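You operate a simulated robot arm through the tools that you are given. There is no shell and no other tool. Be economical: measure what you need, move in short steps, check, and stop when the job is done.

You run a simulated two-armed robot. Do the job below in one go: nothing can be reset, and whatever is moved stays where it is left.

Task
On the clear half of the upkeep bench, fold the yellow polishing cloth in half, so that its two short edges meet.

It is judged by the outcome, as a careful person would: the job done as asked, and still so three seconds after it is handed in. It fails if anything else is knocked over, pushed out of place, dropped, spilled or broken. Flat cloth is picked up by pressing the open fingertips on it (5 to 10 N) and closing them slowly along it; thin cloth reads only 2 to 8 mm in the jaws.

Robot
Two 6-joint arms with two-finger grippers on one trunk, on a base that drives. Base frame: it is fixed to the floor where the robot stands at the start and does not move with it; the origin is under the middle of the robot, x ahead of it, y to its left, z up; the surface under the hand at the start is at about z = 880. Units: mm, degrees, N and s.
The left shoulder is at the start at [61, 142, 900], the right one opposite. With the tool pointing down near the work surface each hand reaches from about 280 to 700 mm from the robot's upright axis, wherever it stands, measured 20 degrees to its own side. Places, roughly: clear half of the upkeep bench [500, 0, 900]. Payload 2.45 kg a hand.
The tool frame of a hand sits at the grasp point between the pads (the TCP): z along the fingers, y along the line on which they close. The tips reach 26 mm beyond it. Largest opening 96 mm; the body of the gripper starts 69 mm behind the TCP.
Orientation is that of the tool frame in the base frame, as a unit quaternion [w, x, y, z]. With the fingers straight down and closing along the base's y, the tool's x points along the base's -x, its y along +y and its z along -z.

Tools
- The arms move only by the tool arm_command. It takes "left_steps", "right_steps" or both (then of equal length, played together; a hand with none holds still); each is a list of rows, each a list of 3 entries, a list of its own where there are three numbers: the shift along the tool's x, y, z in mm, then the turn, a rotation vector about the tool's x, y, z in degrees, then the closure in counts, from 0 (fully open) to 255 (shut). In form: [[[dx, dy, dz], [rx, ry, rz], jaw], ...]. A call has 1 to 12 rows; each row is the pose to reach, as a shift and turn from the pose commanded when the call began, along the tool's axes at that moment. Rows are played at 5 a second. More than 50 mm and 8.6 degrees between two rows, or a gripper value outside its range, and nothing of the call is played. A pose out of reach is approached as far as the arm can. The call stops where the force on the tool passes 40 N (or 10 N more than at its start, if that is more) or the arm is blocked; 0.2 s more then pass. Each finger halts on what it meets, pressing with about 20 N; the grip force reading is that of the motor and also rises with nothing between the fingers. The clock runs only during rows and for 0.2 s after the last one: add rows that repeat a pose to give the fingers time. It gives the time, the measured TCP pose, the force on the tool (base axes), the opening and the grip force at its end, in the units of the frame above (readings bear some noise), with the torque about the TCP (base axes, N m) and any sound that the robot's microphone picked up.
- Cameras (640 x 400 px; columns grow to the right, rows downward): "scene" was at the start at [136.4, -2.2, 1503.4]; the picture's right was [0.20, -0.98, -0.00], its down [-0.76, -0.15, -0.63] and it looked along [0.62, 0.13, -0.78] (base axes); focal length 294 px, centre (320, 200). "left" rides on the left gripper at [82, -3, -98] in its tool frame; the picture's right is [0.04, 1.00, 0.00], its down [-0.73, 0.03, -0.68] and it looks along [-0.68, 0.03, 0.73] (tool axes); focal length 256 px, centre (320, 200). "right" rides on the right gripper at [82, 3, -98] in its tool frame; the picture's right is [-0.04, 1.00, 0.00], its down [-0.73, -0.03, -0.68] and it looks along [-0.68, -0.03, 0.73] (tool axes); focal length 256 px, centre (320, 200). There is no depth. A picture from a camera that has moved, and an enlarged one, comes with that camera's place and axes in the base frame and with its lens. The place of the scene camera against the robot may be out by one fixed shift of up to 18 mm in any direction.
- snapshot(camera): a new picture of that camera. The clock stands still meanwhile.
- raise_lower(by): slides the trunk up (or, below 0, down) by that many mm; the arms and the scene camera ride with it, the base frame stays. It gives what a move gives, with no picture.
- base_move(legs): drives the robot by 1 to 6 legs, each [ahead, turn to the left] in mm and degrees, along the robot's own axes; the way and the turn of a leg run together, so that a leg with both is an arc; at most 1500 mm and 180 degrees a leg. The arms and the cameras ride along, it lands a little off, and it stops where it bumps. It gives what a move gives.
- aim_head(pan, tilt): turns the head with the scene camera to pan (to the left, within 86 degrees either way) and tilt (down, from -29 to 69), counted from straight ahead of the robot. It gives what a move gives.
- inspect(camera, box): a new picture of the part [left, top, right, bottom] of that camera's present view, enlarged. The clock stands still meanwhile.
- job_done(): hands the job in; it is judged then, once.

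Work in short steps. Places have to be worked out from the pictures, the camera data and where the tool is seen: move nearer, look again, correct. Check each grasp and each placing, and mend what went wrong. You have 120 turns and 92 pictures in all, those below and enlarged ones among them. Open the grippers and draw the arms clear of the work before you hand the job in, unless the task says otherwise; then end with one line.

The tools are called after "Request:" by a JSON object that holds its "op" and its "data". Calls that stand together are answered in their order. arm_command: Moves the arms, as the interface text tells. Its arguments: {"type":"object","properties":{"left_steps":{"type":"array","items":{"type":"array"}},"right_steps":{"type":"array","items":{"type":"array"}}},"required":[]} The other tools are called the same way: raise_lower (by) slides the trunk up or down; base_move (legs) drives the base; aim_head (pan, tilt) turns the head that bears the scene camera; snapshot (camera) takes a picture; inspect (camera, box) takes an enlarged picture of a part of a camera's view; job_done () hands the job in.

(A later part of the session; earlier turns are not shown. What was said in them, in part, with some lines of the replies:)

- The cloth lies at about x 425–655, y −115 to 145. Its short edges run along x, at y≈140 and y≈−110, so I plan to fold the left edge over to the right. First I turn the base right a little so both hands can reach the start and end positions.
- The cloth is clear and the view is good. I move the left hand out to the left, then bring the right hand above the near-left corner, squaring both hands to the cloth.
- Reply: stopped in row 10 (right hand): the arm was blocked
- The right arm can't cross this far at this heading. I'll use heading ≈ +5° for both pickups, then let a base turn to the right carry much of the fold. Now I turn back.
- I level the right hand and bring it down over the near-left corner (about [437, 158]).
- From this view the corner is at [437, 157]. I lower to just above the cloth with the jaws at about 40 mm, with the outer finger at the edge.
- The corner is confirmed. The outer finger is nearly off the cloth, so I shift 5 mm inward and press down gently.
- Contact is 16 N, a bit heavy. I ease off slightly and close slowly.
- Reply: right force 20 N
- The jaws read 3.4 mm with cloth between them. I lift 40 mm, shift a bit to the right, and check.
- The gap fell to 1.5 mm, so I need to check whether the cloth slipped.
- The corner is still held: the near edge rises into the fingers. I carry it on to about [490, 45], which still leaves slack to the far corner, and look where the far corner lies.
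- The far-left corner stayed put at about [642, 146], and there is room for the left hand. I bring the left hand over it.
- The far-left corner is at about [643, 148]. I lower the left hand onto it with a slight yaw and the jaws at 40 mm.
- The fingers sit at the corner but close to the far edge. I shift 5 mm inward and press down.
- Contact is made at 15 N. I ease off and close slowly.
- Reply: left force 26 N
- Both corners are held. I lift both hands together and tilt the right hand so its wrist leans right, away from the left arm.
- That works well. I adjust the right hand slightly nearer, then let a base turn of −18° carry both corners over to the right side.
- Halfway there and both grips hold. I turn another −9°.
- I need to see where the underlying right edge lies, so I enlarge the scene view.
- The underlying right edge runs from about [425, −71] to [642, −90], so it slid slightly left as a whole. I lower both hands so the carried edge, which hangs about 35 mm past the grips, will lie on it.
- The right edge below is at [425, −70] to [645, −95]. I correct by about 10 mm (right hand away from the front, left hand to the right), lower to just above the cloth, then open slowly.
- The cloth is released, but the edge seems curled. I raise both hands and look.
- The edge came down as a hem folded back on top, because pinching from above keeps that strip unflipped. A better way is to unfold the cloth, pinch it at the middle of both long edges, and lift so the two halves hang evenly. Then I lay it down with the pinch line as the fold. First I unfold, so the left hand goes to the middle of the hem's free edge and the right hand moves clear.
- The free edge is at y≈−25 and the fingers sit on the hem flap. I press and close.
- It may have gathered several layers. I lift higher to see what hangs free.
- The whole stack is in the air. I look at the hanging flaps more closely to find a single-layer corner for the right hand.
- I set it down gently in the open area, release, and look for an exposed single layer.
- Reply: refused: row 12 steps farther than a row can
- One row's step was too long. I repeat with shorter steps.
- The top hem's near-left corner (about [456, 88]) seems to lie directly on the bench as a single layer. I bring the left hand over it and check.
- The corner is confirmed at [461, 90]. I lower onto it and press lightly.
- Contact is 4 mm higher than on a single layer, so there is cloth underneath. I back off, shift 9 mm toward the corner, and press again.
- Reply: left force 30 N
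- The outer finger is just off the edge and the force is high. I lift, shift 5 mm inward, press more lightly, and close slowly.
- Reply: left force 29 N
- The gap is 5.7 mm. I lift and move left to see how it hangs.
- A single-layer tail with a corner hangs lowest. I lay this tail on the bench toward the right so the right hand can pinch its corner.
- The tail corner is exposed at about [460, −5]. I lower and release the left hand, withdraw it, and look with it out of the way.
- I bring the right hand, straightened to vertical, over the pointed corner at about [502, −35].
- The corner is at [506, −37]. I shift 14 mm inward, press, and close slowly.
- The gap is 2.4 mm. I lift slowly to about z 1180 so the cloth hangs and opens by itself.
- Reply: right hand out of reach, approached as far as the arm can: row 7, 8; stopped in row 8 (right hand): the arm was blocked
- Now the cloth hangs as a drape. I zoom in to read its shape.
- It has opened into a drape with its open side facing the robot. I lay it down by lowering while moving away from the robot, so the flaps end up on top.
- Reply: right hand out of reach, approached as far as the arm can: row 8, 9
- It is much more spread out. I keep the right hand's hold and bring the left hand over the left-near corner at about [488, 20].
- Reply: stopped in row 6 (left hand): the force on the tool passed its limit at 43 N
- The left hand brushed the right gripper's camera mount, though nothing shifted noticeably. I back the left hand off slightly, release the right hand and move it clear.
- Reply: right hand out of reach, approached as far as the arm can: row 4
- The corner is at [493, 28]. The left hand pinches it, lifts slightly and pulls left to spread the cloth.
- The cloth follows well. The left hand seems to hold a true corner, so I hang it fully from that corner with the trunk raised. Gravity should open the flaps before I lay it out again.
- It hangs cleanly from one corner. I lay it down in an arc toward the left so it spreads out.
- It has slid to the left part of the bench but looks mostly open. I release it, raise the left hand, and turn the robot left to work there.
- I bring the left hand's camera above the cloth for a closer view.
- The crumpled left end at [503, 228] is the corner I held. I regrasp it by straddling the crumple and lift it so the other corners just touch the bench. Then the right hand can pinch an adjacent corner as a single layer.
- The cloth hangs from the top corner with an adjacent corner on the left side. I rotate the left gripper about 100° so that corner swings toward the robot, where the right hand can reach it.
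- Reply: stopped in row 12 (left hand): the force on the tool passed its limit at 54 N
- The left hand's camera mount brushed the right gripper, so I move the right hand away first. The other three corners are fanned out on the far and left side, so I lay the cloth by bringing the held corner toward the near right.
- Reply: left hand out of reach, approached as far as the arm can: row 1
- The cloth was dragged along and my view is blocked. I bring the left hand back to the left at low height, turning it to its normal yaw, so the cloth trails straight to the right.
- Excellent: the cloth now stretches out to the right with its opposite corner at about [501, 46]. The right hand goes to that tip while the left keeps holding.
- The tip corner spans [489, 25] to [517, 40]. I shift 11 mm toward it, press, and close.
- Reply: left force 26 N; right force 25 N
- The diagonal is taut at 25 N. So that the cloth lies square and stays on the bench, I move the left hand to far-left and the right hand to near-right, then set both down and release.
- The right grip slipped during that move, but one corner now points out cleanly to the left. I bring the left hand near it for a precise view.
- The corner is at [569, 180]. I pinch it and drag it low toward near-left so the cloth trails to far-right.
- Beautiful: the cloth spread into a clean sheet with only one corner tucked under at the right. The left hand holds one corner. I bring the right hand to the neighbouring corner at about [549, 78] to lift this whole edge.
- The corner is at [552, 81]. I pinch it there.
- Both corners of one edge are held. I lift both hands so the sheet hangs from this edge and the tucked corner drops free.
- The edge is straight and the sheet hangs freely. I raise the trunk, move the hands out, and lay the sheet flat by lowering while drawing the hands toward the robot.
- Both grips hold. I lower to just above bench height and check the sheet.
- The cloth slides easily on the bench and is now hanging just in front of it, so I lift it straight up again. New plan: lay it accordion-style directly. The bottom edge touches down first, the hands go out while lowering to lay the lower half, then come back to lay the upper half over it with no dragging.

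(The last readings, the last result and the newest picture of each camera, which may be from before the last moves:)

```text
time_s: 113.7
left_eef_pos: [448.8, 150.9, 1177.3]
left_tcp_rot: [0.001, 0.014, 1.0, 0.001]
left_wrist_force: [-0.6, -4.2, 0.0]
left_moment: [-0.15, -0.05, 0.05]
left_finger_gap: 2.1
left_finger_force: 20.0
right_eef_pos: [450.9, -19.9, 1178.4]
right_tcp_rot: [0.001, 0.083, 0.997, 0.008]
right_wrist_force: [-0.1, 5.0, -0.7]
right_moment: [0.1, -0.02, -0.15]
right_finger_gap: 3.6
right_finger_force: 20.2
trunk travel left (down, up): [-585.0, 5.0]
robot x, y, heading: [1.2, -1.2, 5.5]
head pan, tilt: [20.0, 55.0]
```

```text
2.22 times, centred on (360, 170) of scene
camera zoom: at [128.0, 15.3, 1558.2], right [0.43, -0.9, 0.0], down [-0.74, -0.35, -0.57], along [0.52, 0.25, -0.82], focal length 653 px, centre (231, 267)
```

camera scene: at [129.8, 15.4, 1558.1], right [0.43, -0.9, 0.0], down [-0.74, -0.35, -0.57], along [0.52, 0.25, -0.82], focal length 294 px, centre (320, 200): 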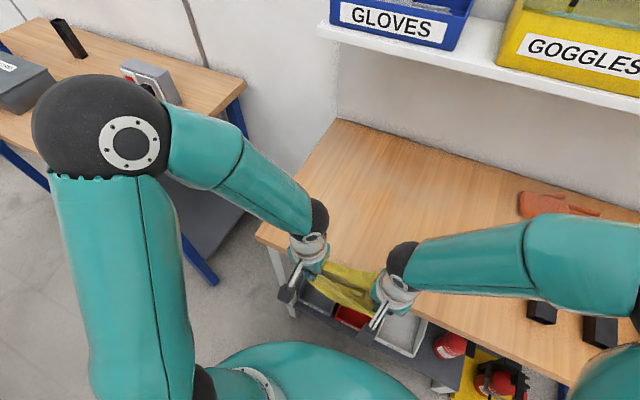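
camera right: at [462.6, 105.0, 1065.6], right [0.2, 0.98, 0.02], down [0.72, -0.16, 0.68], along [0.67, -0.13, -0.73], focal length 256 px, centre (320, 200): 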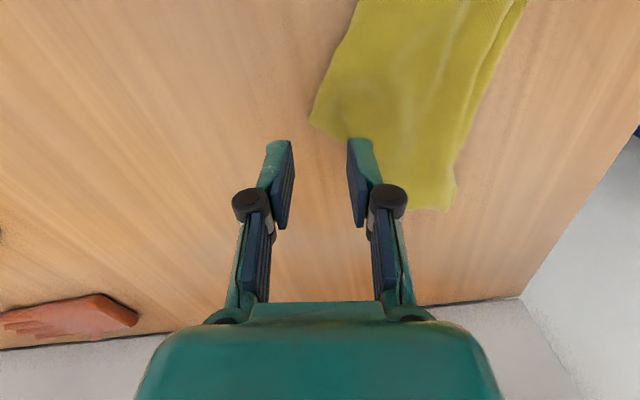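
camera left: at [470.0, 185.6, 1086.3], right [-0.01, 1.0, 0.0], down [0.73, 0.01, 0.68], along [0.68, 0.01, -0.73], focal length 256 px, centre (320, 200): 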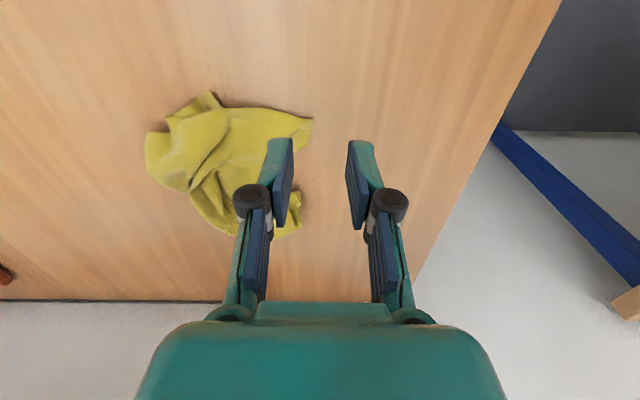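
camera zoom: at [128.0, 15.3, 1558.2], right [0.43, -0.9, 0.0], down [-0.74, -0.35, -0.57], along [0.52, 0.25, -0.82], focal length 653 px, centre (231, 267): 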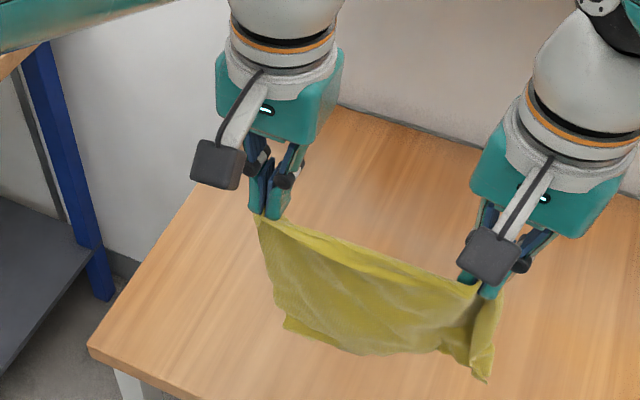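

I zoom in on the hanging sheet to check whether it is fully open and which edge is on top.

Request:
{"op": "inspect", "data": {"camera": "scene", "box": [325, 135, 425, 205]}}

```text
5.71 times, centred on (375, 170) of scene
camera zoom: at [128.0, 15.3, 1558.2], right [0.43, -0.9, 0.0], down [-0.74, -0.35, -0.57], along [0.52, 0.25, -0.82], focal length 1680 px, centre (6, 371)
```

zoom: 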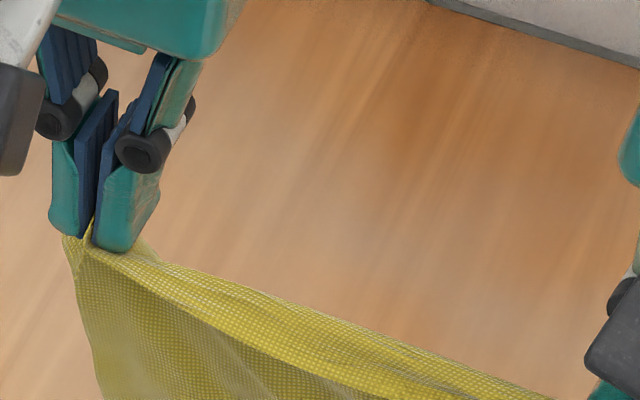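

I'll lay it flat gently. I go out to x≈587, lower until the bottom edge just touches, then follow a 45° path down and back with no tension.

Request:
{"op": "arm_command", "data": {"left_steps": [[[-45, 0, 0], [0, 0, 0], 255], [[-90, 0, 0], [0, 0, 0], 255], [[-125, 0, 0], [0, 0, 0], 255], [[-138, 0, 20], [0, 0, 0], 255], [[-138, 0, 40], [0, 0, 0], 255], [[-138, 0, 57], [0, 0, 0], 255], [[-138, 0, 57], [0, 0, 0], 255]], "right_steps": [[[-44.4, 7.3, 0], [0, 0, 0], 255], [[-88.7, 14.7, 0], [0, 0, 0], 255], [[-123, 20.4, 0], [0, 0, 0], 255], [[-136, 22.5, 20], [0, 0, 0], 255], [[-136, 22.5, 40], [0, 0, 0], 255], [[-136, 22.5, 57], [0, 0, 0], 255], [[-136, 22.5, 57], [0, 0, 0], 255]]}}

Request:
{"op": "arm_command", "data": {"left_steps": [[[17.5, 0, 17.5], [0, 0, 0], 255], [[35, 0, 35], [0, 0, 0], 255], [[52.5, 0, 52.5], [0, 0, 0], 255], [[70, 0, 70], [0, 0, 0], 255], [[87.5, 0, 87.5], [0, 0, 0], 255], [[105, 0, 105], [0, 0, 0], 255], [[122.5, 0, 122.5], [0, 0, 0], 255], [[140, 0, 140], [0, 0, 0], 255], [[157, 0, 157], [0, 0, 0], 255], [[174, 0, 174], [0, 0, 0], 255], [[190, 0, 190], [0, 0, 0], 255], [[200, 0, 202], [0, 0, 0], 255]], "right_steps": [[[17.3, -2.9, 17.5], [0, 0, 0], 255], [[34.5, -5.7, 35], [0, 0, 0], 255], [[51.8, -8.6, 52.5], [0, 0, 0], 255], [[69, -11.4, 70], [0, 0, 0], 255], [[86.3, -14.3, 87.5], [0, 0, 0], 255], [[103.5, -17.1, 105], [0, 0, 0], 255], [[120.8, -20, 122.5], [0, 0, 0], 255], [[138, -22.8, 140], [0, 0, 0], 255], [[154.8, -25.6, 157], [0, 0, 0], 255], [[171.6, -28.4, 174], [0, 0, 0], 255], [[187.3, -31, 190], [0, 0, 0], 255], [[197, -32.6, 202], [0, 0, 0], 255]]}}

Request:
{"op": "snapshot", "data": {"camera": "left"}}

```text
time_s: 115.3
left_eef_pos: [590.2, 147.1, 1120.8]
left_tcp_rot: [0.0, 0.014, 1.0, 0.001]
left_wrist_force: [0.4, -1.0, 0.7]
left_moment: [-0.03, 0.03, 0.04]
left_finger_gap: 1.5
left_finger_force: 17.8
right_eef_pos: [591.9, -17.6, 1123.6]
right_tcp_rot: [0.001, 0.083, 0.997, 0.008]
right_wrist_force: [0.3, 1.5, 0.6]
right_moment: [0.04, -0.03, -0.01]
right_finger_gap: 3.8
right_finger_force: 20.4
trunk travel left (down, up): [-585.0, 5.0]
robot x, y, heading: [3.4, -5.9, 5.3]
head pan, tilt: [20.0, 55.0]
```

```text
time_s: 117.9
left_eef_pos: [390.3, 154.0, 917.7]
left_tcp_rot: [0.0, 0.014, 1.0, 0.0]
left_wrist_force: [-0.6, -1.8, -0.3]
left_moment: [-0.06, 0.02, 0.05]
left_finger_gap: 2.8
left_finger_force: 23.0
right_eef_pos: [392.4, -13.5, 919.5]
right_tcp_rot: [0.002, 0.083, 0.997, 0.009]
right_wrist_force: [0.4, 3.2, 0.3]
right_moment: [0.06, 0.0, -0.06]
right_finger_gap: 3.8
right_finger_force: 20.2
trunk travel left (down, up): [-585.0, 5.0]
robot x, y, heading: [7.0, -6.9, 5.6]
head pan, tilt: [20.0, 55.0]
```

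```text
8 pictures are left
camera left: at [309.1, 153.7, 1016.2], right [-0.01, 1.0, 0.0], down [0.73, 0.01, 0.68], along [0.68, 0.01, -0.73], focal length 256 px, centre (320, 200)
```

left: 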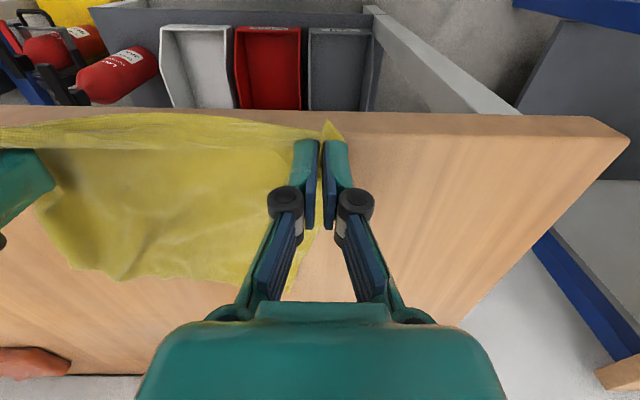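

The sheet is laid out flat at last, its long edge along the bench front. I set both hands down, open slowly so the bunched corners spread, then clear both hands.

Request:
{"op": "arm_command", "data": {"left_steps": [[[0, 0, 6], [0, 0, 0], 255], [[0, 0, 10], [0, 0, 0], 255], [[0, 0, 10.5], [0, 0, 0], 230], [[0, 0, 10.5], [0, 0, 0], 205], [[0, 0, 10.5], [0, 0, 0], 180], [[0, 0, 10.5], [0, 0, 0], 155], [[0, 0, -15], [0, 0, 0], 150], [[0, 0, -50], [0, 0, 0], 120], [[0, 30, -85], [0, 0, 0], 60], [[0, 70, -110], [0, 0, 0], 0], [[0, 115, -120], [0, 0, 0], 0]], "right_steps": [[[0, 0, 6], [0, 0, 0], 255], [[0, 0, 12], [0, 0, 0], 255], [[0, 0, 12.5], [0, 0, 0], 230], [[0, 0, 12.5], [0, 0, 0], 205], [[0, 0, 12.5], [0, 0, 0], 180], [[0, 0, 12.5], [0, 0, 0], 155], [[0, 0, -15], [0, 0, 0], 150], [[0, 0, -50], [0, 0, 0], 120], [[0, -30, -85], [0, 0, 0], 60], [[0, -70, -110], [0, 0, 0], 0], [[0, -115, -120], [0, 0, 0], 0]]}}

Request:
{"op": "inspect", "data": {"camera": "scene", "box": [270, 150, 430, 290]}}

```text
time_s: 120.3
left_eef_pos: [392.8, 269.0, 1038.8]
left_tcp_rot: [0.0, 0.015, 1.0, 0.001]
left_wrist_force: [-0.3, -1.1, -0.5]
left_moment: [0.0, 0.0, 0.03]
left_finger_gap: 96.1
left_finger_force: 0.1
right_eef_pos: [367.1, -133.7, 1041.2]
right_tcp_rot: [0.002, 0.083, 0.997, 0.008]
right_wrist_force: [-0.1, -0.7, -0.3]
right_moment: [0.0, -0.03, 0.02]
right_finger_gap: 96.3
right_finger_force: 0.0
trunk travel left (down, up): [-585.0, 5.0]
robot x, y, heading: [5.5, -4.5, 5.2]
head pan, tilt: [20.0, 55.0]
```

```text
2.86 times, centred on (350, 220) of scene
camera zoom: at [128.5, 15.1, 1558.2], right [0.43, -0.9, 0.0], down [-0.74, -0.35, -0.57], along [0.52, 0.25, -0.82], focal length 840 px, centre (234, 143)
```

zoom: 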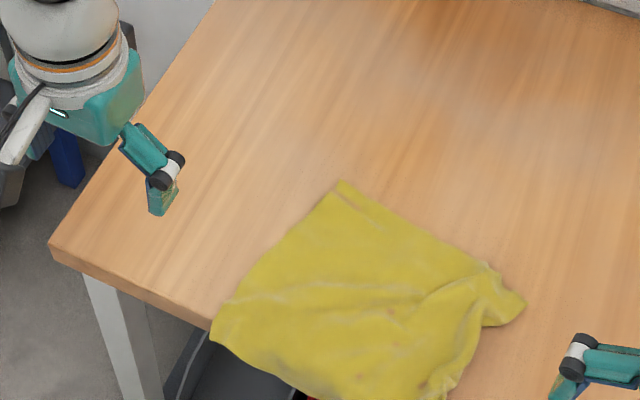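

The cloth is now nearly flat, with its near edge slightly over the bench front and the right-hand corner wrinkled. I lower the trunk and bring both hands over the two far corners, to pull the sheet straight and fully onto the bench.

Request:
{"op": "raise_lower", "data": {"by": -60}}

Request:
{"op": "arm_command", "data": {"left_steps": [[[-27, -10, 0], [0, 0, 0], 40], [[-55, -35, 2], [0, 0, 0], 80], [[-85, -62, 5], [0, 0, 0], 120], [[-113, -95, 10], [0, 0, 0], 150], [[-138, -128, 15], [0, 0, 0], 175], [[-157, -161, 20], [0, 0, 0], 175], [[-157, -161, 20], [0, 0, 0], 175]], "right_steps": [[[-25, 0, 0], [0, 0, 0], 40], [[-50, 10, 2], [0, 0, 0], 80], [[-75, 35, 5], [0, 0, 0], 120], [[-98, 65, 10], [0, 0, 0], 150], [[-114, 90, 15], [0, 0, 0], 175], [[-114, 100, 20], [0, 0, 0], 175], [[-114, 100, 20], [0, 0, 0], 175]]}}

Request:
{"op": "snapshot", "data": {"camera": "right"}}

```text
time_s: 121.3
left_eef_pos: [394.2, 267.7, 977.9]
left_tcp_rot: [0.0, 0.013, 1.0, 0.0]
left_wrist_force: [-0.4, 0.0, 1.2]
left_moment: [0.01, 0.01, -0.01]
left_finger_gap: 96.0
left_finger_force: 0.0
right_eef_pos: [367.4, -132.2, 981.3]
right_tcp_rot: [0.001, 0.083, 0.997, 0.009]
right_wrist_force: [0.5, 0.4, 0.4]
right_moment: [0.01, -0.01, -0.04]
right_finger_gap: 95.8
right_finger_force: 0.1
trunk travel left (down, up): [-525.0, 65.0]
robot x, y, heading: [4.4, -7.3, 5.4]
head pan, tilt: [20.0, 55.0]
```

```text
time_s: 122.9
left_eef_pos: [546.8, 104.1, 957.9]
left_tcp_rot: [0.0, 0.014, 1.0, 0.0]
left_wrist_force: [-0.9, 0.6, 0.7]
left_moment: [0.01, 0.01, -0.01]
left_finger_gap: 30.1
left_finger_force: 0.1
right_eef_pos: [498.4, -50.9, 964.6]
right_tcp_rot: [0.002, 0.083, 0.997, 0.009]
right_wrist_force: [-0.4, 0.4, -0.4]
right_moment: [-0.02, 0.0, 0.04]
right_finger_gap: 30.1
right_finger_force: 0.1
trunk travel left (down, up): [-525.0, 65.0]
robot x, y, heading: [-0.8, -2.8, 5.5]
head pan, tilt: [20.0, 55.0]
```

```text
6 pictures are left
camera right: at [418.1, -36.0, 1061.7], right [0.2, 0.98, 0.02], down [0.72, -0.16, 0.68], along [0.67, -0.13, -0.73], focal length 256 px, centre (320, 200)
```

right: 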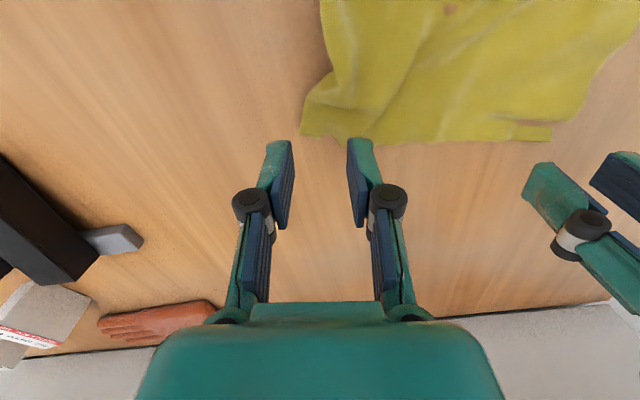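

The far corners are at [555, 126] and [509, −67]. Both hands press and pinch them.

Request:
{"op": "arm_command", "data": {"left_steps": [[[6, 1, 20], [0, 0, 0], 175], [[6, 1, 38], [0, 0, 0], 175], [[6, 1, 47], [0, 0, 0], 175], [[6, 1, 51], [0, 0, 0], 175], [[6, 1, 52], [0, 0, 0], 185], [[6, 1, 52], [0, 0, 0], 200], [[6, 1, 52], [0, 0, 0], 215], [[6, 1, 52], [0, 0, 0], 235], [[6, 1, 52], [0, 0, 0], 255], [[6, 1, 52], [0, 0, 0], 255], [[6, 1, 52], [0, 0, 0], 255]], "right_steps": [[[-1, 4, 25], [0, 0, 0], 175], [[-1, 4, 45], [0, 0, 0], 175], [[-1, 4, 53], [0, 0, 0], 175], [[-1, 4, 57], [0, 0, 0], 175], [[-1, 4, 58.5], [0, 0, 0], 185], [[-1, 4, 58.5], [0, 0, 0], 200], [[-1, 4, 58.5], [0, 0, 0], 215], [[-1, 4, 58.5], [0, 0, 0], 235], [[-1, 4, 58.5], [0, 0, 0], 255], [[-1, 4, 58.5], [0, 0, 0], 255], [[-1, 4, 58.5], [0, 0, 0], 255]]}}

```text
time_s: 125.3
left_eef_pos: [539.7, 106.4, 907.1]
left_tcp_rot: [0.0, 0.013, 1.0, 0.001]
left_wrist_force: [0.2, -1.9, 3.9]
left_moment: [-0.03, 0.04, 0.01]
left_finger_gap: 2.8
left_finger_force: 19.4
right_eef_pos: [500.5, -46.5, 905.7]
right_tcp_rot: [0.003, 0.083, 0.996, 0.009]
right_wrist_force: [3.9, 1.6, 29.8]
right_moment: [-0.06, -0.13, 0.01]
right_finger_gap: 4.2
right_finger_force: 19.7
trunk travel left (down, up): [-525.0, 65.0]
robot x, y, heading: [3.5, -4.5, 5.6]
head pan, tilt: [20.0, 55.0]
```

Both far corners are held. I drag them gently away from the front and apart, to straighten the sheet fully on the bench, then measure its two sides.

Request:
{"op": "arm_command", "data": {"left_steps": [[[0, 0, -8], [0, 0, 0], 255], [[-8, 2, -10], [0, 0, 0], 255], [[-18, 4, -10], [0, 0, 0], 255], [[-30, 6, -10], [0, 0, 0], 255], [[-42, 8, -10], [0, 0, 0], 255], [[-52, 9, -10], [0, 0, 0], 255], [[-60, 11, -8], [0, 0, 0], 255], [[-60, 11, -6], [0, 0, 0], 255]], "right_steps": [[[0, 0, -8], [0, 0, 0], 255], [[-18, 0, -10], [0, 0, 0], 255], [[-36, 0, -10], [0, 0, 0], 255], [[-54, 0, -10], [0, 0, 0], 255], [[-72, 1, -10], [0, 0, 0], 255], [[-88, 1, -10], [0, 0, 0], 255], [[-101, 1.5, -8], [0, 0, 0], 255], [[-101, 1.5, -6], [0, 0, 0], 255]]}}

Request:
{"op": "inspect", "data": {"camera": "scene", "box": [260, 130, 440, 280]}}

```text
time_s: 127.1
left_eef_pos: [599.3, 113.2, 912.4]
left_tcp_rot: [0.0, 0.015, 1.0, -0.001]
left_wrist_force: [-0.4, -19.2, 0.2]
left_moment: [-0.48, -0.03, 0.13]
left_finger_gap: 2.8
left_finger_force: 20.5
right_eef_pos: [598.1, -62.1, 912.2]
right_tcp_rot: [0.002, 0.082, 0.997, 0.01]
right_wrist_force: [0.1, 18.8, 4.5]
right_moment: [0.54, 0.02, -0.14]
right_finger_gap: 3.1
right_finger_force: 20.0
trunk travel left (down, up): [-525.0, 65.0]
robot x, y, heading: [1.6, -6.6, 5.5]
head pan, tilt: [20.0, 55.0]
```

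```text
2.67 times, centred on (350, 205) of scene
camera zoom: at [129.6, 15.4, 1498.2], right [0.43, -0.9, 0.0], down [-0.74, -0.35, -0.57], along [0.52, 0.25, -0.82], focal length 784 px, centre (240, 187)
```

zoom: 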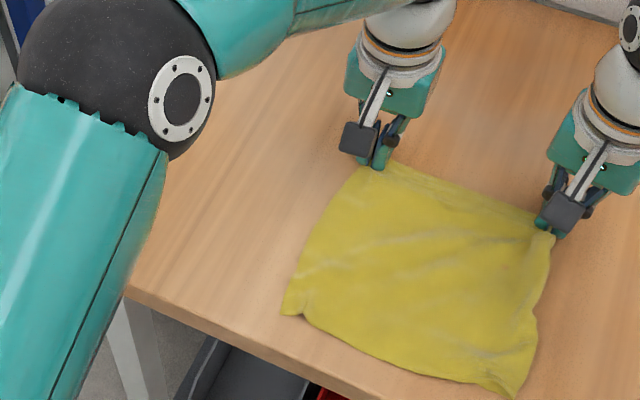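

The sheet is now flat and wholly on the bench. From the taut spans plus pinched lengths, the long edges run along y, so the short edges are at left and right and the midline runs from about [415, 33] to [605, 26]. I set the corners down and release, opening slowly to spread them.

Request:
{"op": "arm_command", "data": {"left_steps": [[[0, -3, 4], [0, 0, 0], 255], [[0, -3, 6], [0, 0, 0], 235], [[0, -3, 6], [0, 0, 0], 210], [[0, -3, 6], [0, 0, 0], 185], [[0, -3, 6], [0, 0, 0], 160], [[0, -3, -20], [0, 0, 0], 150], [[0, -3, -60], [0, 0, 0], 120], [[0, 30, -90], [0, 0, 0], 60], [[0, 75, -100], [0, 0, 0], 0], [[0, 120, -100], [0, 0, 0], 0]], "right_steps": [[[0, 3, 4], [0, 0, 0], 255], [[0, 3, 6], [0, 0, 0], 235], [[0, 3, 6], [0, 0, 0], 210], [[0, 3, 6], [0, 0, 0], 185], [[0, 3, 6], [0, 0, 0], 160], [[0, 3, -20], [0, 0, 0], 150], [[0, 3, -60], [0, 0, 0], 120], [[0, -30, -90], [0, 0, 0], 60], [[0, -70, -100], [0, 0, 0], 0], [[0, -70, -100], [0, 0, 0], 0]]}}

Request:
{"op": "inspect", "data": {"camera": "scene", "box": [260, 130, 440, 280]}}

```text
time_s: 129.3
left_eef_pos: [601.0, 233.2, 1011.7]
left_tcp_rot: [-0.001, 0.014, 1.0, 0.0]
left_wrist_force: [0.1, -0.5, 0.0]
left_moment: [-0.02, 0.01, -0.03]
left_finger_gap: 96.3
left_finger_force: 0.0
right_eef_pos: [587.3, -133.6, 1007.8]
right_tcp_rot: [0.001, 0.082, 0.997, 0.008]
right_wrist_force: [-0.2, 0.6, 0.6]
right_moment: [-0.02, -0.02, -0.01]
right_finger_gap: 96.0
right_finger_force: 0.1
trunk travel left (down, up): [-525.0, 65.0]
robot x, y, heading: [2.5, -3.7, 5.7]
head pan, tilt: [20.0, 55.0]
```

```text
2.67 times, centred on (350, 205) of scene
camera zoom: at [130.9, 16.9, 1497.9], right [0.43, -0.9, 0.0], down [-0.74, -0.35, -0.57], along [0.52, 0.25, -0.82], focal length 784 px, centre (240, 187)
```

zoom: 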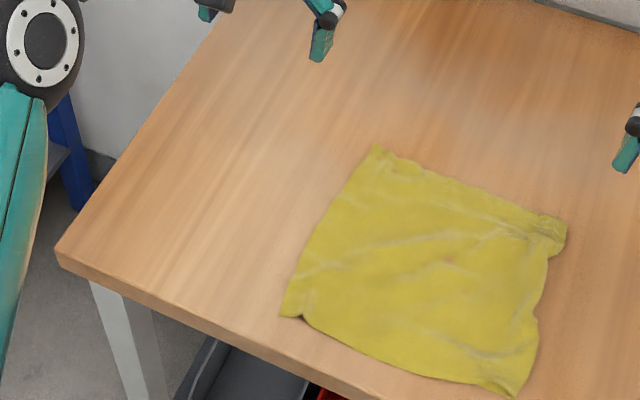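

It's nicely flat, with some bunching left along y. Before pinching the midline, I grip the middle of each short edge and pull the two apart lightly to take out the slack evenly.

Request:
{"op": "arm_command", "data": {"left_steps": [[[20, -30, 10], [0, 0, 0], 60], [[41, -60, 25], [0, 0, 0], 120], [[62, -90, 40], [0, 0, 0], 175], [[82, -118, 52], [0, 0, 0], 175], [[82, -118, 82], [0, 0, 0], 175], [[82, -118, 98], [0, 0, 0], 175], [[82, -118, 105], [0, 0, 0], 175], [[82, -118, 105.5], [0, 0, 0], 192], [[82, -118, 105.5], [0, 0, 0], 210], [[82, -118, 105.5], [0, 0, 0], 232], [[82, -118, 105.5], [0, 0, 0], 255], [[82, -118, 105.5], [0, 0, 0], 255]], "right_steps": [[[19, 18, 10], [0, 0, 0], 60], [[38, 38, 25], [0, 0, 0], 120], [[57, 58, 40], [0, 0, 0], 175], [[75.8, 76, 50], [0, 0, 0], 175], [[75.8, 76, 80], [0, 0, 0], 175], [[75.8, 76, 95], [0, 0, 0], 175], [[75.8, 76, 101.5], [0, 0, 0], 175], [[75.8, 76, 102], [0, 0, 0], 192], [[75.8, 76, 102], [0, 0, 0], 210], [[75.8, 76, 102], [0, 0, 0], 232], [[75.8, 76, 102], [0, 0, 0], 255], [[75.8, 76, 102], [0, 0, 0], 255]]}}

Request:
{"op": "arm_command", "data": {"left_steps": [[[0, 0, -6], [0, 0, 0], 255], [[0, 5, -6], [0, 0, 0], 255], [[0, 10, -6], [0, 0, 0], 255], [[0, 15, -6], [0, 0, 0], 255]], "right_steps": [[[0, 0, -6], [0, 0, 0], 255], [[0, -5, -6], [0, 0, 0], 255], [[0, -10, -6], [0, 0, 0], 255], [[0, -15, -6], [0, 0, 0], 255]]}}

```text
time_s: 131.9
left_eef_pos: [518.0, 118.0, 906.0]
left_tcp_rot: [0.0, 0.014, 1.0, 0.001]
left_wrist_force: [0.2, -0.9, 11.7]
left_moment: [-0.3, 0.0, 0.07]
left_finger_gap: 3.5
left_finger_force: 24.0
right_eef_pos: [524.9, -43.9, 910.3]
right_tcp_rot: [0.002, 0.082, 0.997, 0.008]
right_wrist_force: [0.5, 1.1, 4.8]
right_moment: [0.01, 0.04, 0.02]
right_finger_gap: 2.6
right_finger_force: 19.9
trunk travel left (down, up): [-525.0, 65.0]
robot x, y, heading: [4.1, -5.7, 5.6]
head pan, tilt: [20.0, 55.0]
```

```text
time_s: 132.9
left_eef_pos: [518.6, 132.6, 913.5]
left_tcp_rot: [0.001, 0.014, 1.0, -0.001]
left_wrist_force: [0.9, -19.3, 1.4]
left_moment: [-0.48, -0.01, -0.1]
left_finger_gap: 4.4
left_finger_force: 19.9
right_eef_pos: [523.8, -58.8, 913.8]
right_tcp_rot: [0.002, 0.083, 0.997, 0.01]
right_wrist_force: [-0.3, 18.9, -0.6]
right_moment: [0.48, 0.0, 0.1]
right_finger_gap: 2.3
right_finger_force: 19.7
trunk travel left (down, up): [-525.0, 65.0]
robot x, y, heading: [1.8, -5.8, 5.3]
head pan, tilt: [20.0, 55.0]
```

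The pull is taut at 191 mm between grips, which with the pinched ends confirms the long dimension (about 255 mm) runs along y. The material midline is y≈35. I relax, release and clear both hands, then the right hand goes over the near-edge midpoint.

Request:
{"op": "arm_command", "data": {"left_steps": [[[0, -2, 0], [0, 0, 0], 255], [[0, -2, 6], [0, 0, 0], 240], [[0, -2, 6], [0, 0, 0], 215], [[0, -2, 6], [0, 0, 0], 190], [[0, -2, 6], [0, 0, 0], 165], [[0, -2, -20], [0, 0, 0], 150], [[0, -2, -60], [0, 0, 0], 100], [[0, 30, -85], [0, 0, 0], 50], [[0, 75, -95], [0, 0, 0], 0], [[0, 120, -100], [0, 0, 0], 0]], "right_steps": [[[0, 2, 0], [0, 0, 0], 255], [[0, 2, 6], [0, 0, 0], 240], [[0, 2, 6], [0, 0, 0], 215], [[0, 2, 6], [0, 0, 0], 190], [[0, 2, 6], [0, 0, 0], 165], [[0, 2, -20], [0, 0, 0], 150], [[0, 2, -60], [0, 0, 0], 100], [[40, 15, -70], [0, 0, 0], 100], [[80, 40, -70], [0, 0, 0], 130], [[106, 77, -60], [0, 0, 0], 170]]}}

Request:
{"op": "snapshot", "data": {"camera": "right"}}

```text
time_s: 135.1
left_eef_pos: [523.1, 255.9, 1015.6]
left_tcp_rot: [0.0, 0.014, 1.0, 0.0]
left_wrist_force: [-0.2, 0.7, 0.6]
left_moment: [-0.05, 0.01, 0.0]
left_finger_gap: 96.0
left_finger_force: 0.1
right_eef_pos: [428.2, 35.3, 974.3]
right_tcp_rot: [0.002, 0.083, 0.996, 0.007]
right_wrist_force: [-0.1, -0.1, -0.8]
right_moment: [-0.01, -0.03, 0.01]
right_finger_gap: 31.7
right_finger_force: 0.1
trunk travel left (down, up): [-525.0, 65.0]
robot x, y, heading: [3.2, -10.6, 5.8]
head pan, tilt: [20.0, 55.0]
```

```text
3 pictures are left
camera right: at [348.6, 51.2, 1072.8], right [0.2, 0.98, 0.02], down [0.72, -0.16, 0.68], along [0.67, -0.13, -0.73], focal length 256 px, centre (320, 200)
```

right: 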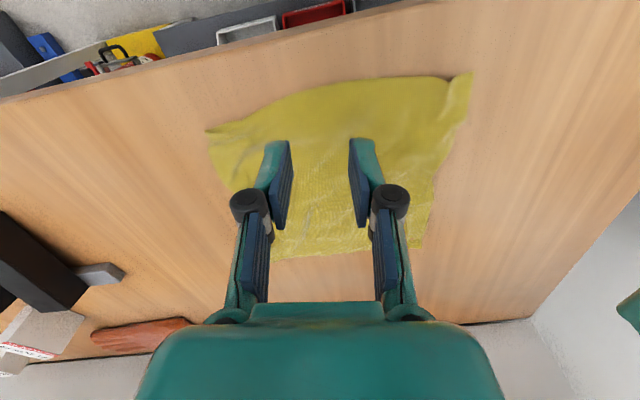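

The near edge spans [429, 147] to [430, −57] and the far edge [633, 125] to [614, −61]. I pinch the near-edge midpoint at about y=41 with the right hand, then lift slightly and shift right with slack.

Request:
{"op": "arm_command", "data": {"right_steps": [[[4, 6, 20], [0, 0, 0], 175], [[4, 6, 45], [0, 0, 0], 175], [[4, 6, 60], [0, 0, 0], 175], [[4, 6, 66], [0, 0, 0], 175], [[4, 6, 68], [0, 0, 0], 178], [[4, 6, 68.5], [0, 0, 0], 190], [[4, 6, 68.5], [0, 0, 0], 205], [[4, 6, 68.5], [0, 0, 0], 220], [[4, 6, 68.5], [0, 0, 0], 238], [[4, 6, 68.5], [0, 0, 0], 255], [[4, 6, 68.5], [0, 0, 0], 255], [[4, 6, 68.5], [0, 0, 0], 255]]}}

Request:
{"op": "arm_command", "data": {"right_steps": [[[0, 0, -20], [0, 0, 0], 255], [[-5, -8, -40], [-5, 0, 0], 255], [[-10, -20, -50], [-10, 0, 0], 255], [[-15, -32, -55], [-15, 0, 0], 255], [[-20, -42, -55], [-20, 0, 0], 255]]}}

```text
time_s: 137.7
left_eef_pos: [523.1, 253.2, 1015.5]
left_tcp_rot: [-0.001, 0.014, 1.0, 0.001]
left_wrist_force: [1.0, -0.7, 0.0]
left_moment: [0.01, 0.01, -0.01]
left_finger_gap: 96.0
left_finger_force: 0.0
right_eef_pos: [428.3, 40.0, 908.0]
right_tcp_rot: [0.001, 0.082, 0.997, 0.008]
right_wrist_force: [0.7, 0.5, -0.9]
right_moment: [0.01, 0.01, 0.02]
right_finger_gap: 4.2
right_finger_force: 23.0
trunk travel left (down, up): [-525.0, 65.0]
robot x, y, heading: [1.7, -2.8, 5.5]
head pan, tilt: [20.0, 55.0]
```

```text
time_s: 138.9
left_eef_pos: [523.0, 252.8, 1015.9]
left_tcp_rot: [0.0, 0.013, 1.0, 0.001]
left_wrist_force: [0.1, -0.6, 0.5]
left_moment: [0.0, 0.01, -0.01]
left_finger_gap: 96.3
left_finger_force: 0.1
right_eef_pos: [439.5, -5.3, 962.8]
right_tcp_rot: [0.015, 0.081, 0.98, 0.182]
right_wrist_force: [-0.3, -0.9, -0.9]
right_moment: [-0.03, 0.03, 0.0]
right_finger_gap: 2.3
right_finger_force: 18.1
trunk travel left (down, up): [-525.0, 65.0]
robot x, y, heading: [4.6, -4.2, 5.5]
head pan, tilt: [20.0, 55.0]
```

The near midpoint is held. The left hand goes to the far-edge midpoint and I check there.

Request:
{"op": "arm_command", "data": {"left_steps": [[[-16, -37, 0], [0, 0, 0], 60], [[-32, -74, 5], [0, 0, 0], 120], [[-48, -111, 10], [0, 0, 0], 175], [[-64, -148, 20], [0, 0, 0], 175], [[-79, -184, 35], [0, 0, 0], 175], [[-93, -218, 50], [0, 0, 0], 175], [[-93, -218, 50], [0, 0, 0], 175]]}}

Request:
{"op": "snapshot", "data": {"camera": "left"}}

```text
time_s: 140.5
left_eef_pos: [610.5, 33.5, 960.7]
left_tcp_rot: [0.0, 0.014, 1.0, 0.001]
left_wrist_force: [0.3, -0.3, 0.2]
left_moment: [0.02, 0.01, 0.01]
left_finger_gap: 30.1
left_finger_force: 0.1
right_eef_pos: [439.1, -5.0, 962.3]
right_tcp_rot: [0.016, 0.081, 0.98, 0.182]
right_wrist_force: [0.5, 0.1, 0.1]
right_moment: [0.01, 0.01, 0.02]
right_finger_gap: 3.7
right_finger_force: 26.0
trunk travel left (down, up): [-525.0, 65.0]
robot x, y, heading: [1.6, -7.7, 5.5]
head pan, tilt: [20.0, 55.0]
```

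```text
2 pictures are left
camera left: at [531.0, 32.8, 1060.1], right [-0.01, 1.0, 0.0], down [0.73, 0.01, 0.68], along [0.68, 0.01, -0.73], focal length 256 px, centre (320, 200)
```

left: 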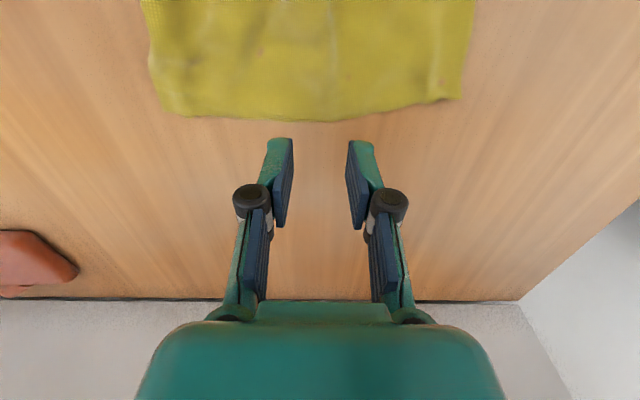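

The far edge spans y −82 to 134, so its midpoint is y≈26 and the edge is at x≈617. I pinch there with the left hand.

Request:
{"op": "arm_command", "data": {"left_steps": [[[4, -6.5, 20], [0, 0, 0], 175], [[4, -6.5, 40], [0, 0, 0], 175], [[4, -6.5, 49], [0, 0, 0], 175], [[4, -6.5, 53], [0, 0, 0], 175], [[4, -6.5, 54.5], [0, 0, 0], 178], [[4, -6.5, 55], [0, 0, 0], 190], [[4, -6.5, 55], [0, 0, 0], 205], [[4, -6.5, 55], [0, 0, 0], 220], [[4, -6.5, 55], [0, 0, 0], 238], [[4, -6.5, 55], [0, 0, 0], 255], [[4, -6.5, 55], [0, 0, 0], 255], [[4, -6.5, 55], [0, 0, 0], 255]]}}

```text
time_s: 143.1
left_eef_pos: [603.7, 26.6, 906.9]
left_tcp_rot: [0.0, 0.014, 1.0, 0.001]
left_wrist_force: [-0.3, 0.8, -0.6]
left_moment: [0.02, 0.0, -0.05]
left_finger_gap: 1.8
left_finger_force: 17.7
right_eef_pos: [440.3, -3.4, 961.8]
right_tcp_rot: [0.016, 0.081, 0.98, 0.182]
right_wrist_force: [0.3, 0.6, -0.8]
right_moment: [-0.02, 0.02, 0.0]
right_finger_gap: 4.4
right_finger_force: 24.0
trunk travel left (down, up): [-525.0, 65.0]
robot x, y, heading: [5.5, -5.8, 5.4]
head pan, tilt: [20.0, 55.0]
```

Both midpoints are held. I lift them together and straighten the ridge so both halves hang freely.

Request:
{"op": "arm_command", "data": {"left_steps": [[[0, -2, -30], [0, 0, 0], 255], [[0, -4, -60], [0, 0, 0], 255], [[0, -6, -90], [0, 0, 0], 255], [[0, -8, -120], [0, 0, 0], 255], [[0, -10, -145], [0, 0, 0], 255], [[0, -10, -145], [0, 0, 0], 255]], "right_steps": [[[0, 2, -2], [0, 0, 0], 255], [[4, 8, -20], [0, 0, 0], 255], [[10, 18, -40], [0, 0, 0], 255], [[16, 28, -60], [0, 0, 0], 255], [[22, 38, -82], [0, 0, 0], 255], [[24, 38, -82], [0, 0, 0], 255]]}}

```text
time_s: 144.5
left_eef_pos: [597.6, 16.8, 1049.1]
left_tcp_rot: [-0.001, 0.015, 1.0, 0.001]
left_wrist_force: [-0.8, 0.0, 0.0]
left_moment: [0.01, 0.05, -0.05]
left_finger_gap: 1.7
left_finger_force: 17.4
left hand out of reach, approached as far as the arm can: row 5, 6
right_eef_pos: [417.4, 4.4, 1051.3]
right_tcp_rot: [0.015, 0.081, 0.98, 0.181]
right_wrist_force: [0.0, 0.9, -0.8]
right_moment: [0.01, 0.01, -0.01]
right_finger_gap: 4.1
right_finger_force: 18.8
trunk travel left (down, up): [-525.0, 65.0]
robot x, y, heading: [2.4, -4.7, 5.6]
head pan, tilt: [20.0, 55.0]
```

I check that the left grip really holds by gently pulling the right hand away until there is tension.

Request:
{"op": "arm_command", "data": {"right_steps": [[[6, 0, 0], [0, 0, 0], 255], [[12, 0, 0], [0, 0, 0], 255], [[17, 0, 0], [0, 0, 0], 255]]}}

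```text
time_s: 145.3
left_eef_pos: [597.6, 16.8, 1048.8]
left_tcp_rot: [0.0, 0.014, 1.0, 0.001]
left_wrist_force: [0.0, 0.1, -0.6]
left_moment: [0.0, 0.02, 0.01]
left_finger_gap: 3.2
left_finger_force: 22.7
right_eef_pos: [400.1, 8.2, 1051.1]
right_tcp_rot: [0.015, 0.081, 0.98, 0.181]
right_wrist_force: [0.0, 1.8, -2.3]
right_moment: [0.01, -0.01, -0.04]
right_finger_gap: 2.8
right_finger_force: 18.8
trunk travel left (down, up): [-525.0, 65.0]
robot x, y, heading: [4.3, -6.0, 5.4]
head pan, tilt: [20.0, 55.0]
```

Request:
{"op": "arm_command", "data": {"right_steps": [[[4, 0, 0], [0, 0, 0], 255], [[8, 0, 0], [0, 0, 0], 255], [[12, 0, 0], [0, 0, 0], 255]]}}

```text
time_s: 146.1
left_eef_pos: [598.5, 16.7, 1051.0]
left_tcp_rot: [0.001, 0.015, 1.0, 0.001]
left_wrist_force: [-0.6, 0.3, -0.8]
left_moment: [0.02, 0.02, 0.0]
left_finger_gap: 3.8
left_finger_force: 20.7
right_eef_pos: [389.1, 9.0, 1053.7]
right_tcp_rot: [0.016, 0.081, 0.98, 0.182]
right_wrist_force: [0.1, -0.1, 1.7]
right_moment: [0.0, -0.02, 0.0]
right_finger_gap: 0.9
right_finger_force: 18.4
trunk travel left (down, up): [-525.0, 65.0]
robot x, y, heading: [2.1, -3.0, 5.3]
head pan, tilt: [20.0, 55.0]
```

There is no tension at 208 mm, so one grip may be empty. I look.

Request:
{"op": "inspect", "data": {"camera": "scene", "box": [280, 80, 440, 270]}}

```text
2.11 times, centred on (360, 175) of scene
camera zoom: at [129.9, 15.3, 1498.1], right [0.43, -0.9, 0.0], down [-0.74, -0.35, -0.57], along [0.52, 0.25, -0.82], focal length 619 px, centre (236, 253)
```

zoom: 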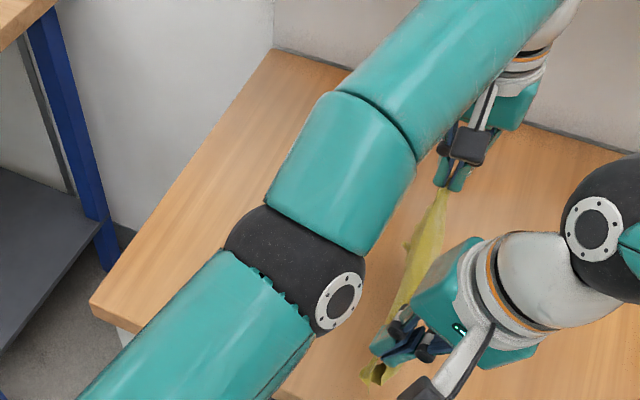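

Both grips hold: the ridge runs straight between the hands with the halves hanging beneath. Now I lower until the short edges touch, then follow a 45° path down and to the left to lay it folded.

Request:
{"op": "arm_command", "data": {"left_steps": [[[0, 0, 12], [0, 0, 0], 255], [[0, 0, 20], [0, 0, 0], 255], [[0, 13, 33], [0, 0, 0], 255], [[0, 26, 46], [0, 0, 0], 255], [[0, 39, 59], [0, 0, 0], 255], [[0, 52, 72], [0, 0, 0], 255], [[0, 65, 85], [0, 0, 0], 255], [[0, 78, 98], [0, 0, 0], 255], [[0, 91, 111], [0, 0, 0], 255], [[0, 104, 124], [0, 0, 0], 255], [[0, 117, 135], [0, 0, 0], 255]], "right_steps": [[[-7.9, -2.9, 11.7], [0, 0, 0], 255], [[-7.9, -7, 23], [0, 0, 0], 255], [[-5.8, 0.6, 39.6], [0, 0, 0], 255], [[-3.7, 8.2, 56.2], [0, 0, 0], 255], [[-1.5, 15.8, 72.8], [0, 0, 0], 255], [[0.6, 23.4, 89.4], [0, 0, 0], 255], [[2.7, 31, 106], [0, 0, 0], 255], [[4.8, 38.6, 122.6], [0, 0, 0], 255], [[6.9, 46.2, 139.2], [0, 0, 0], 255], [[9.1, 53.8, 155.8], [0, 0, 0], 255], [[11.2, 61.4, 171], [0, 0, 0], 255]]}}

```text
time_s: 147.1
left_eef_pos: [611.8, 31.9, 1017.0]
left_tcp_rot: [-0.001, 0.011, 1.0, 0.0]
left_wrist_force: [-0.2, -0.1, 1.6]
left_moment: [0.07, 0.02, -0.05]
left_finger_gap: 2.4
left_finger_force: 22.8
left hand out of reach, approached as far as the arm can: row 2, 3, 4, 5
right_eef_pos: [400.7, 35.2, 1002.5]
right_tcp_rot: [0.018, 0.084, 0.979, 0.182]
right_wrist_force: [-0.1, -1.2, 2.0]
right_moment: [0.0, -0.02, 0.02]
right_finger_gap: 3.4
right_finger_force: 19.7
trunk travel left (down, up): [-525.0, 65.0]
robot x, y, heading: [1.3, -2.6, 5.5]
head pan, tilt: [20.0, 55.0]
stopped in row 5 (right hand): the force on the tool passed its limit at 52 N (the readings are from after the stop); the commanded pose is now the measured one
```

The force came from the right wrist meeting the left arm; the grips still hold. I move the right hand back right a little. I'll lay it toward the right instead, using small base turns, which keep the arms' relative positions, alternated with lowering.

Request:
{"op": "arm_command", "data": {"right_steps": [[[-5, -7, -2], [0, 0, 0], 255], [[-10.3, -12.7, -4.6], [0, 0, 0], 255]]}}

Request:
{"op": "base_move", "data": {"legs": [[0, -4]]}}

```text
time_s: 147.7
left_eef_pos: [613.0, 31.6, 1016.2]
left_tcp_rot: [-0.002, 0.012, 1.0, 0.0]
left_wrist_force: [0.8, 2.2, 0.2]
left_moment: [-0.1, -0.05, -0.05]
left_finger_gap: 2.3
left_finger_force: 23.6
right_eef_pos: [410.2, 19.3, 1002.7]
right_tcp_rot: [0.019, 0.084, 0.98, 0.182]
right_wrist_force: [0.8, -0.8, 1.0]
right_moment: [0.01, -0.02, -0.02]
right_finger_gap: 1.0
right_finger_force: 19.8
trunk travel left (down, up): [-525.0, 65.0]
robot x, y, heading: [5.5, -5.1, 5.4]
head pan, tilt: [20.0, 55.0]
```

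```text
time_s: 148.6
left_eef_pos: [614.0, -11.2, 1017.3]
left_tcp_rot: [-0.001, 0.047, 0.999, 0.001]
left_wrist_force: [0.0, 0.0, -0.4]
left_moment: [-0.03, -0.01, -0.03]
left_finger_gap: 2.7
left_finger_force: 23.5
right_eef_pos: [408.7, -10.1, 1002.6]
right_tcp_rot: [0.025, 0.12, 0.976, 0.181]
right_wrist_force: [-0.1, -0.7, 1.2]
right_moment: [0.03, -0.07, -0.04]
right_finger_gap: 0.9
right_finger_force: 19.0
trunk travel left (down, up): [-525.0, 65.0]
robot x, y, heading: [4.8, -2.2, 1.4]
head pan, tilt: [20.0, 55.0]
```

I continue: lower both, then turn.

Request:
{"op": "arm_command", "data": {"left_steps": [[[0, 0, 14], [0, 0, 0], 255], [[0, 0, 28], [0, 0, 0], 255], [[0, 0, 38], [0, 0, 0], 255]], "right_steps": [[[-0.7, -7, 7.4], [0, 0, 0], 255], [[-1.4, -14, 15], [0, 0, 0], 255], [[-2, -20.7, 22.3], [0, 0, 0], 255]]}}

Request:
{"op": "base_move", "data": {"legs": [[0, -3.6]]}}

Request:
{"op": "arm_command", "data": {"left_steps": [[[0, 0, 12], [0, 0, 0], 255], [[0, 0, 24], [0, 0, 0], 255], [[0, 0, 35], [0, 0, 0], 255]], "right_steps": [[[-0.7, -8, 10], [0, 0, 0], 255], [[-1.4, -15, 20], [0, 0, 0], 255], [[-2, -22, 29], [0, 0, 0], 255]]}}

Request:
{"op": "base_move", "data": {"legs": [[0, -3.4]]}}

```text
time_s: 149.4
left_eef_pos: [623.0, -12.4, 983.6]
left_tcp_rot: [-0.002, 0.048, 0.999, 0.0]
left_wrist_force: [-0.5, -0.6, -0.1]
left_moment: [-0.08, 0.02, 0.02]
left_finger_gap: 2.3
left_finger_force: 23.3
left hand out of reach, approached as far as the arm can: row 2, 3
right_eef_pos: [408.0, -19.2, 974.0]
right_tcp_rot: [0.025, 0.119, 0.976, 0.182]
right_wrist_force: [0.4, -1.0, 0.2]
right_moment: [-0.01, 0.0, 0.0]
right_finger_gap: 2.5
right_finger_force: 18.8
trunk travel left (down, up): [-525.0, 65.0]
robot x, y, heading: [4.8, 0.2, 1.4]
head pan, tilt: [20.0, 55.0]
```

```text
time_s: 150.3
left_eef_pos: [619.3, -53.3, 983.6]
left_tcp_rot: [-0.001, 0.08, 0.997, 0.002]
left_wrist_force: [0.4, 1.5, 3.0]
left_moment: [0.03, 0.0, 0.01]
left_finger_gap: 3.3
left_finger_force: 19.7
right_eef_pos: [406.5, -45.1, 975.0]
right_tcp_rot: [0.03, 0.15, 0.972, 0.181]
right_wrist_force: [0.0, -1.2, 0.8]
right_moment: [-0.06, 0.0, 0.0]
right_finger_gap: 2.1
right_finger_force: 23.4
trunk travel left (down, up): [-525.0, 65.0]
robot x, y, heading: [3.0, 3.6, -2.2]
head pan, tilt: [20.0, 55.0]
```

```text
time_s: 151.1
left_eef_pos: [626.3, -55.1, 948.2]
left_tcp_rot: [-0.004, 0.079, 0.997, 0.001]
left_wrist_force: [0.4, -0.6, 1.7]
left_moment: [0.0, 0.0, -0.01]
left_finger_gap: 3.3
left_finger_force: 18.9
left hand out of reach, approached as far as the arm can: row 3
right_eef_pos: [405.7, -55.2, 939.1]
right_tcp_rot: [0.03, 0.15, 0.971, 0.181]
right_wrist_force: [0.8, 0.3, -0.1]
right_moment: [-0.01, -0.01, -0.03]
right_finger_gap: 2.5
right_finger_force: 24.4
trunk travel left (down, up): [-525.0, 65.0]
robot x, y, heading: [2.4, 3.2, -2.1]
head pan, tilt: [20.0, 55.0]
```

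```text
time_s: 151.9
left_eef_pos: [621.6, -90.9, 948.5]
left_tcp_rot: [-0.003, 0.109, 0.994, 0.0]
left_wrist_force: [0.0, 0.0, 0.3]
left_moment: [0.02, -0.02, 0.02]
left_finger_gap: 1.3
left_finger_force: 17.7
right_eef_pos: [402.0, -78.9, 941.3]
right_tcp_rot: [0.036, 0.178, 0.967, 0.18]
right_wrist_force: [0.3, -0.5, -0.8]
right_moment: [0.01, 0.0, -0.01]
right_finger_gap: 2.9
right_finger_force: 19.1
trunk travel left (down, up): [-525.0, 65.0]
robot x, y, heading: [5.6, 3.3, -5.6]
head pan, tilt: [20.0, 55.0]
```

The hands have drifted 217 mm apart, so I test whether both still hold by a tiny pull of the right hand.

Request:
{"op": "arm_command", "data": {"right_steps": [[[3, 0, 0], [0, 0, 0], 255], [[6, 0, 0], [0, 0, 0], 255]]}}

```text
time_s: 152.5
left_eef_pos: [620.3, -91.0, 949.1]
left_tcp_rot: [-0.003, 0.109, 0.994, 0.001]
left_wrist_force: [-0.3, -0.5, 2.2]
left_moment: [0.03, -0.03, -0.01]
left_finger_gap: 1.2
left_finger_force: 16.5
right_eef_pos: [395.1, -77.8, 941.2]
right_tcp_rot: [0.036, 0.179, 0.967, 0.18]
right_wrist_force: [0.1, -0.6, -0.3]
right_moment: [0.01, -0.01, 0.01]
right_finger_gap: 1.3
right_finger_force: 17.1
trunk travel left (down, up): [-525.0, 65.0]
robot x, y, heading: [4.4, 6.4, -5.6]
head pan, tilt: [20.0, 55.0]
```

No tension, so one side may have slipped off. I use the last picture to see the real state.

Request:
{"op": "inspect", "data": {"camera": "scene", "box": [290, 130, 450, 260]}}

```text
3.08 times, centred on (370, 195) of scene
camera zoom: at [135.3, 0.8, 1498.0], right [0.25, -0.97, 0.0], down [-0.79, -0.2, -0.57], along [0.56, 0.14, -0.82], focal length 904 px, centre (166, 215)
```

zoom: 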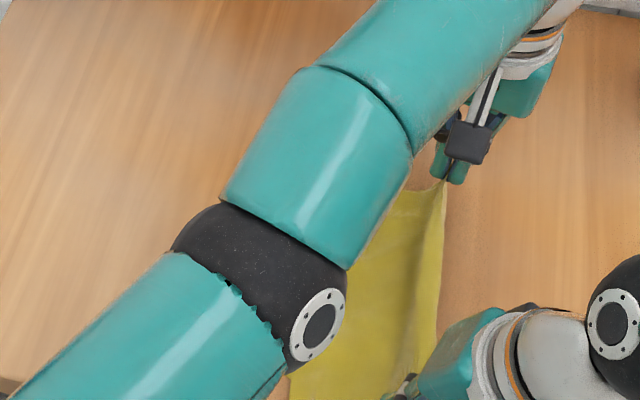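

The ridge runs straight from hand to hand and both layers lie to the left of it, as intended. I finish lowering with a small shift right.

Request:
{"op": "arm_command", "data": {"left_steps": [[[-0.6, -3, 9], [0, 0, 0], 255], [[-1.3, -6, 18], [0, 0, 0], 255], [[-2, -9, 27], [0, 0, 0], 255], [[-2.6, -11.7, 35], [0, 0, 0], 255], [[-2.6, -11.7, 36], [0, 0, 0], 255]], "right_steps": [[[-2.2, -8, 5], [0, 0, 0], 255], [[-4.4, -16, 10], [0, 0, 0], 255], [[-6.5, -24, 15], [0, 0, 0], 255], [[-8.7, -32.6, 21], [0, 0, 0], 255], [[-8.7, -32.6, 21], [0, 0, 0], 255]]}}

```text
time_s: 153.7
left_eef_pos: [620.6, -103.7, 912.8]
left_tcp_rot: [-0.003, 0.109, 0.994, 0.001]
left_wrist_force: [-1.4, 1.3, 0.0]
left_moment: [0.02, -0.05, 0.02]
left_finger_gap: 1.6
left_finger_force: 17.5
right_eef_pos: [396.4, -99.3, 909.5]
right_tcp_rot: [0.036, 0.179, 0.967, 0.179]
right_wrist_force: [1.2, 0.4, 0.3]
right_moment: [-0.01, 0.02, -0.01]
right_finger_gap: 2.8
right_finger_force: 21.8
trunk travel left (down, up): [-525.0, 65.0]
robot x, y, heading: [1.1, 5.2, -5.6]
head pan, tilt: [20.0, 55.0]
```

Both are down at the bench. I open gently, lift straight up and withdraw both arms.

Request:
{"op": "arm_command", "data": {"left_steps": [[[0, 0, 0], [0, 0, 0], 235], [[0, 0, 0], [0, 0, 0], 215], [[0, 0, 0], [0, 0, 0], 200], [[0, 0, -8], [0, 0, 0], 190], [[0, 0, -25], [0, 0, 0], 180], [[0, 0, -50], [0, 0, 0], 150], [[0, 0, -85], [0, 0, 0], 100], [[0, 0, -110], [0, 0, 0], 60]], "right_steps": [[[0, 0, 0], [0, 0, 0], 235], [[0, 0, 0], [0, 0, 0], 215], [[0, 0, 0], [0, 0, 0], 200], [[0, 0, -8], [0, 0, 0], 190], [[0, 0, -25], [0, 0, 0], 180], [[0, 0, -50], [0, 0, 0], 150], [[0, 0, -85], [0, 0, 0], 100], [[0, 0, -110], [0, 0, 0], 60]]}}

Request:
{"op": "arm_command", "data": {"right_steps": [[[0, -20, -20], [0, 0, 0], 0], [[20, -30, -40], [0, 0, 0], 0], [[40, -40, -55], [0, 0, 0], 0]]}}

Request:
{"op": "arm_command", "data": {"left_steps": [[[0, 40, -10], [0, 0, 0], 0], [[0, 80, -20], [0, 0, 0], 0], [[0, 120, -20], [0, 0, 0], 0], [[0, 160, -20], [0, 0, 0], 0], [[0, 200, -20], [0, 0, 0], 0], [[0, 240, -20], [0, 0, 0], 0], [[0, 280, -20], [0, 0, 0], 0]]}}

```text
time_s: 155.5
left_eef_pos: [602.8, -96.1, 1001.3]
left_tcp_rot: [-0.003, 0.109, 0.994, 0.001]
left_wrist_force: [0.5, 0.0, -0.4]
left_moment: [-0.02, 0.01, 0.0]
left_finger_gap: 73.4
left_finger_force: 0.1
left hand out of reach, approached as far as the arm can: row 6, 7, 8
right_eef_pos: [382.2, -137.4, 1014.3]
right_tcp_rot: [0.036, 0.179, 0.967, 0.18]
right_wrist_force: [0.0, -0.7, 0.8]
right_moment: [0.04, 0.01, 0.01]
right_finger_gap: 73.6
right_finger_force: 0.2
trunk travel left (down, up): [-525.0, 65.0]
robot x, y, heading: [5.3, 5.5, -5.5]
head pan, tilt: [20.0, 55.0]
```

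```text
time_s: 156.3
left_eef_pos: [603.1, -95.6, 1002.9]
left_tcp_rot: [-0.003, 0.109, 0.994, 0.002]
left_wrist_force: [-0.9, 0.6, -0.3]
left_moment: [0.01, -0.02, -0.01]
left_finger_gap: 73.4
left_finger_force: 0.0
right_eef_pos: [320.3, -176.3, 1047.1]
right_tcp_rot: [0.036, 0.179, 0.967, 0.179]
right_wrist_force: [-0.7, -1.1, 0.2]
right_moment: [0.01, -0.02, 0.0]
right_finger_gap: 95.9
right_finger_force: 0.0
trunk travel left (down, up): [-525.0, 65.0]
robot x, y, heading: [4.4, 3.2, -5.4]
head pan, tilt: [20.0, 55.0]
```

```text
time_s: 157.9
left_eef_pos: [641.5, 186.1, 1074.9]
left_tcp_rot: [-0.023, 0.11, 0.994, -0.001]
left_wrist_force: [-0.2, 1.5, -0.5]
left_moment: [-0.08, 0.0, -0.01]
left_finger_gap: 96.1
left_finger_force: 0.1
left hand out of reach, approached as far as the arm can: row 1, 2, 3, 4, 5, 6, 7
right_eef_pos: [321.4, -174.1, 1048.5]
right_tcp_rot: [0.036, 0.179, 0.967, 0.178]
right_wrist_force: [0.6, 1.3, 0.9]
right_moment: [-0.09, 0.01, -0.03]
right_finger_gap: 96.0
right_finger_force: 0.0
trunk travel left (down, up): [-525.0, 65.0]
robot x, y, heading: [1.7, 4.7, -5.6]
head pan, tilt: [20.0, 55.0]
```

The grippers are open, both arms are clear of the cloth, and I have no pictures left. The last picture showed the cloth folded over its midline, with both layers lying flat to one side. I hand it in.

Request:
{"op": "job_done", "data": {}}

```text
The job is handed in.
```

I handed the job in with the yellow cloth folded over its midline on the clear half of the bench, but I had no pictures left to check that the short edges actually meet. My last picture, just before I set it down and let go, showed a straight fold with both layers lying to one side. Both grippers are open and the arms are clear; I didn't see anything else on the bench move.
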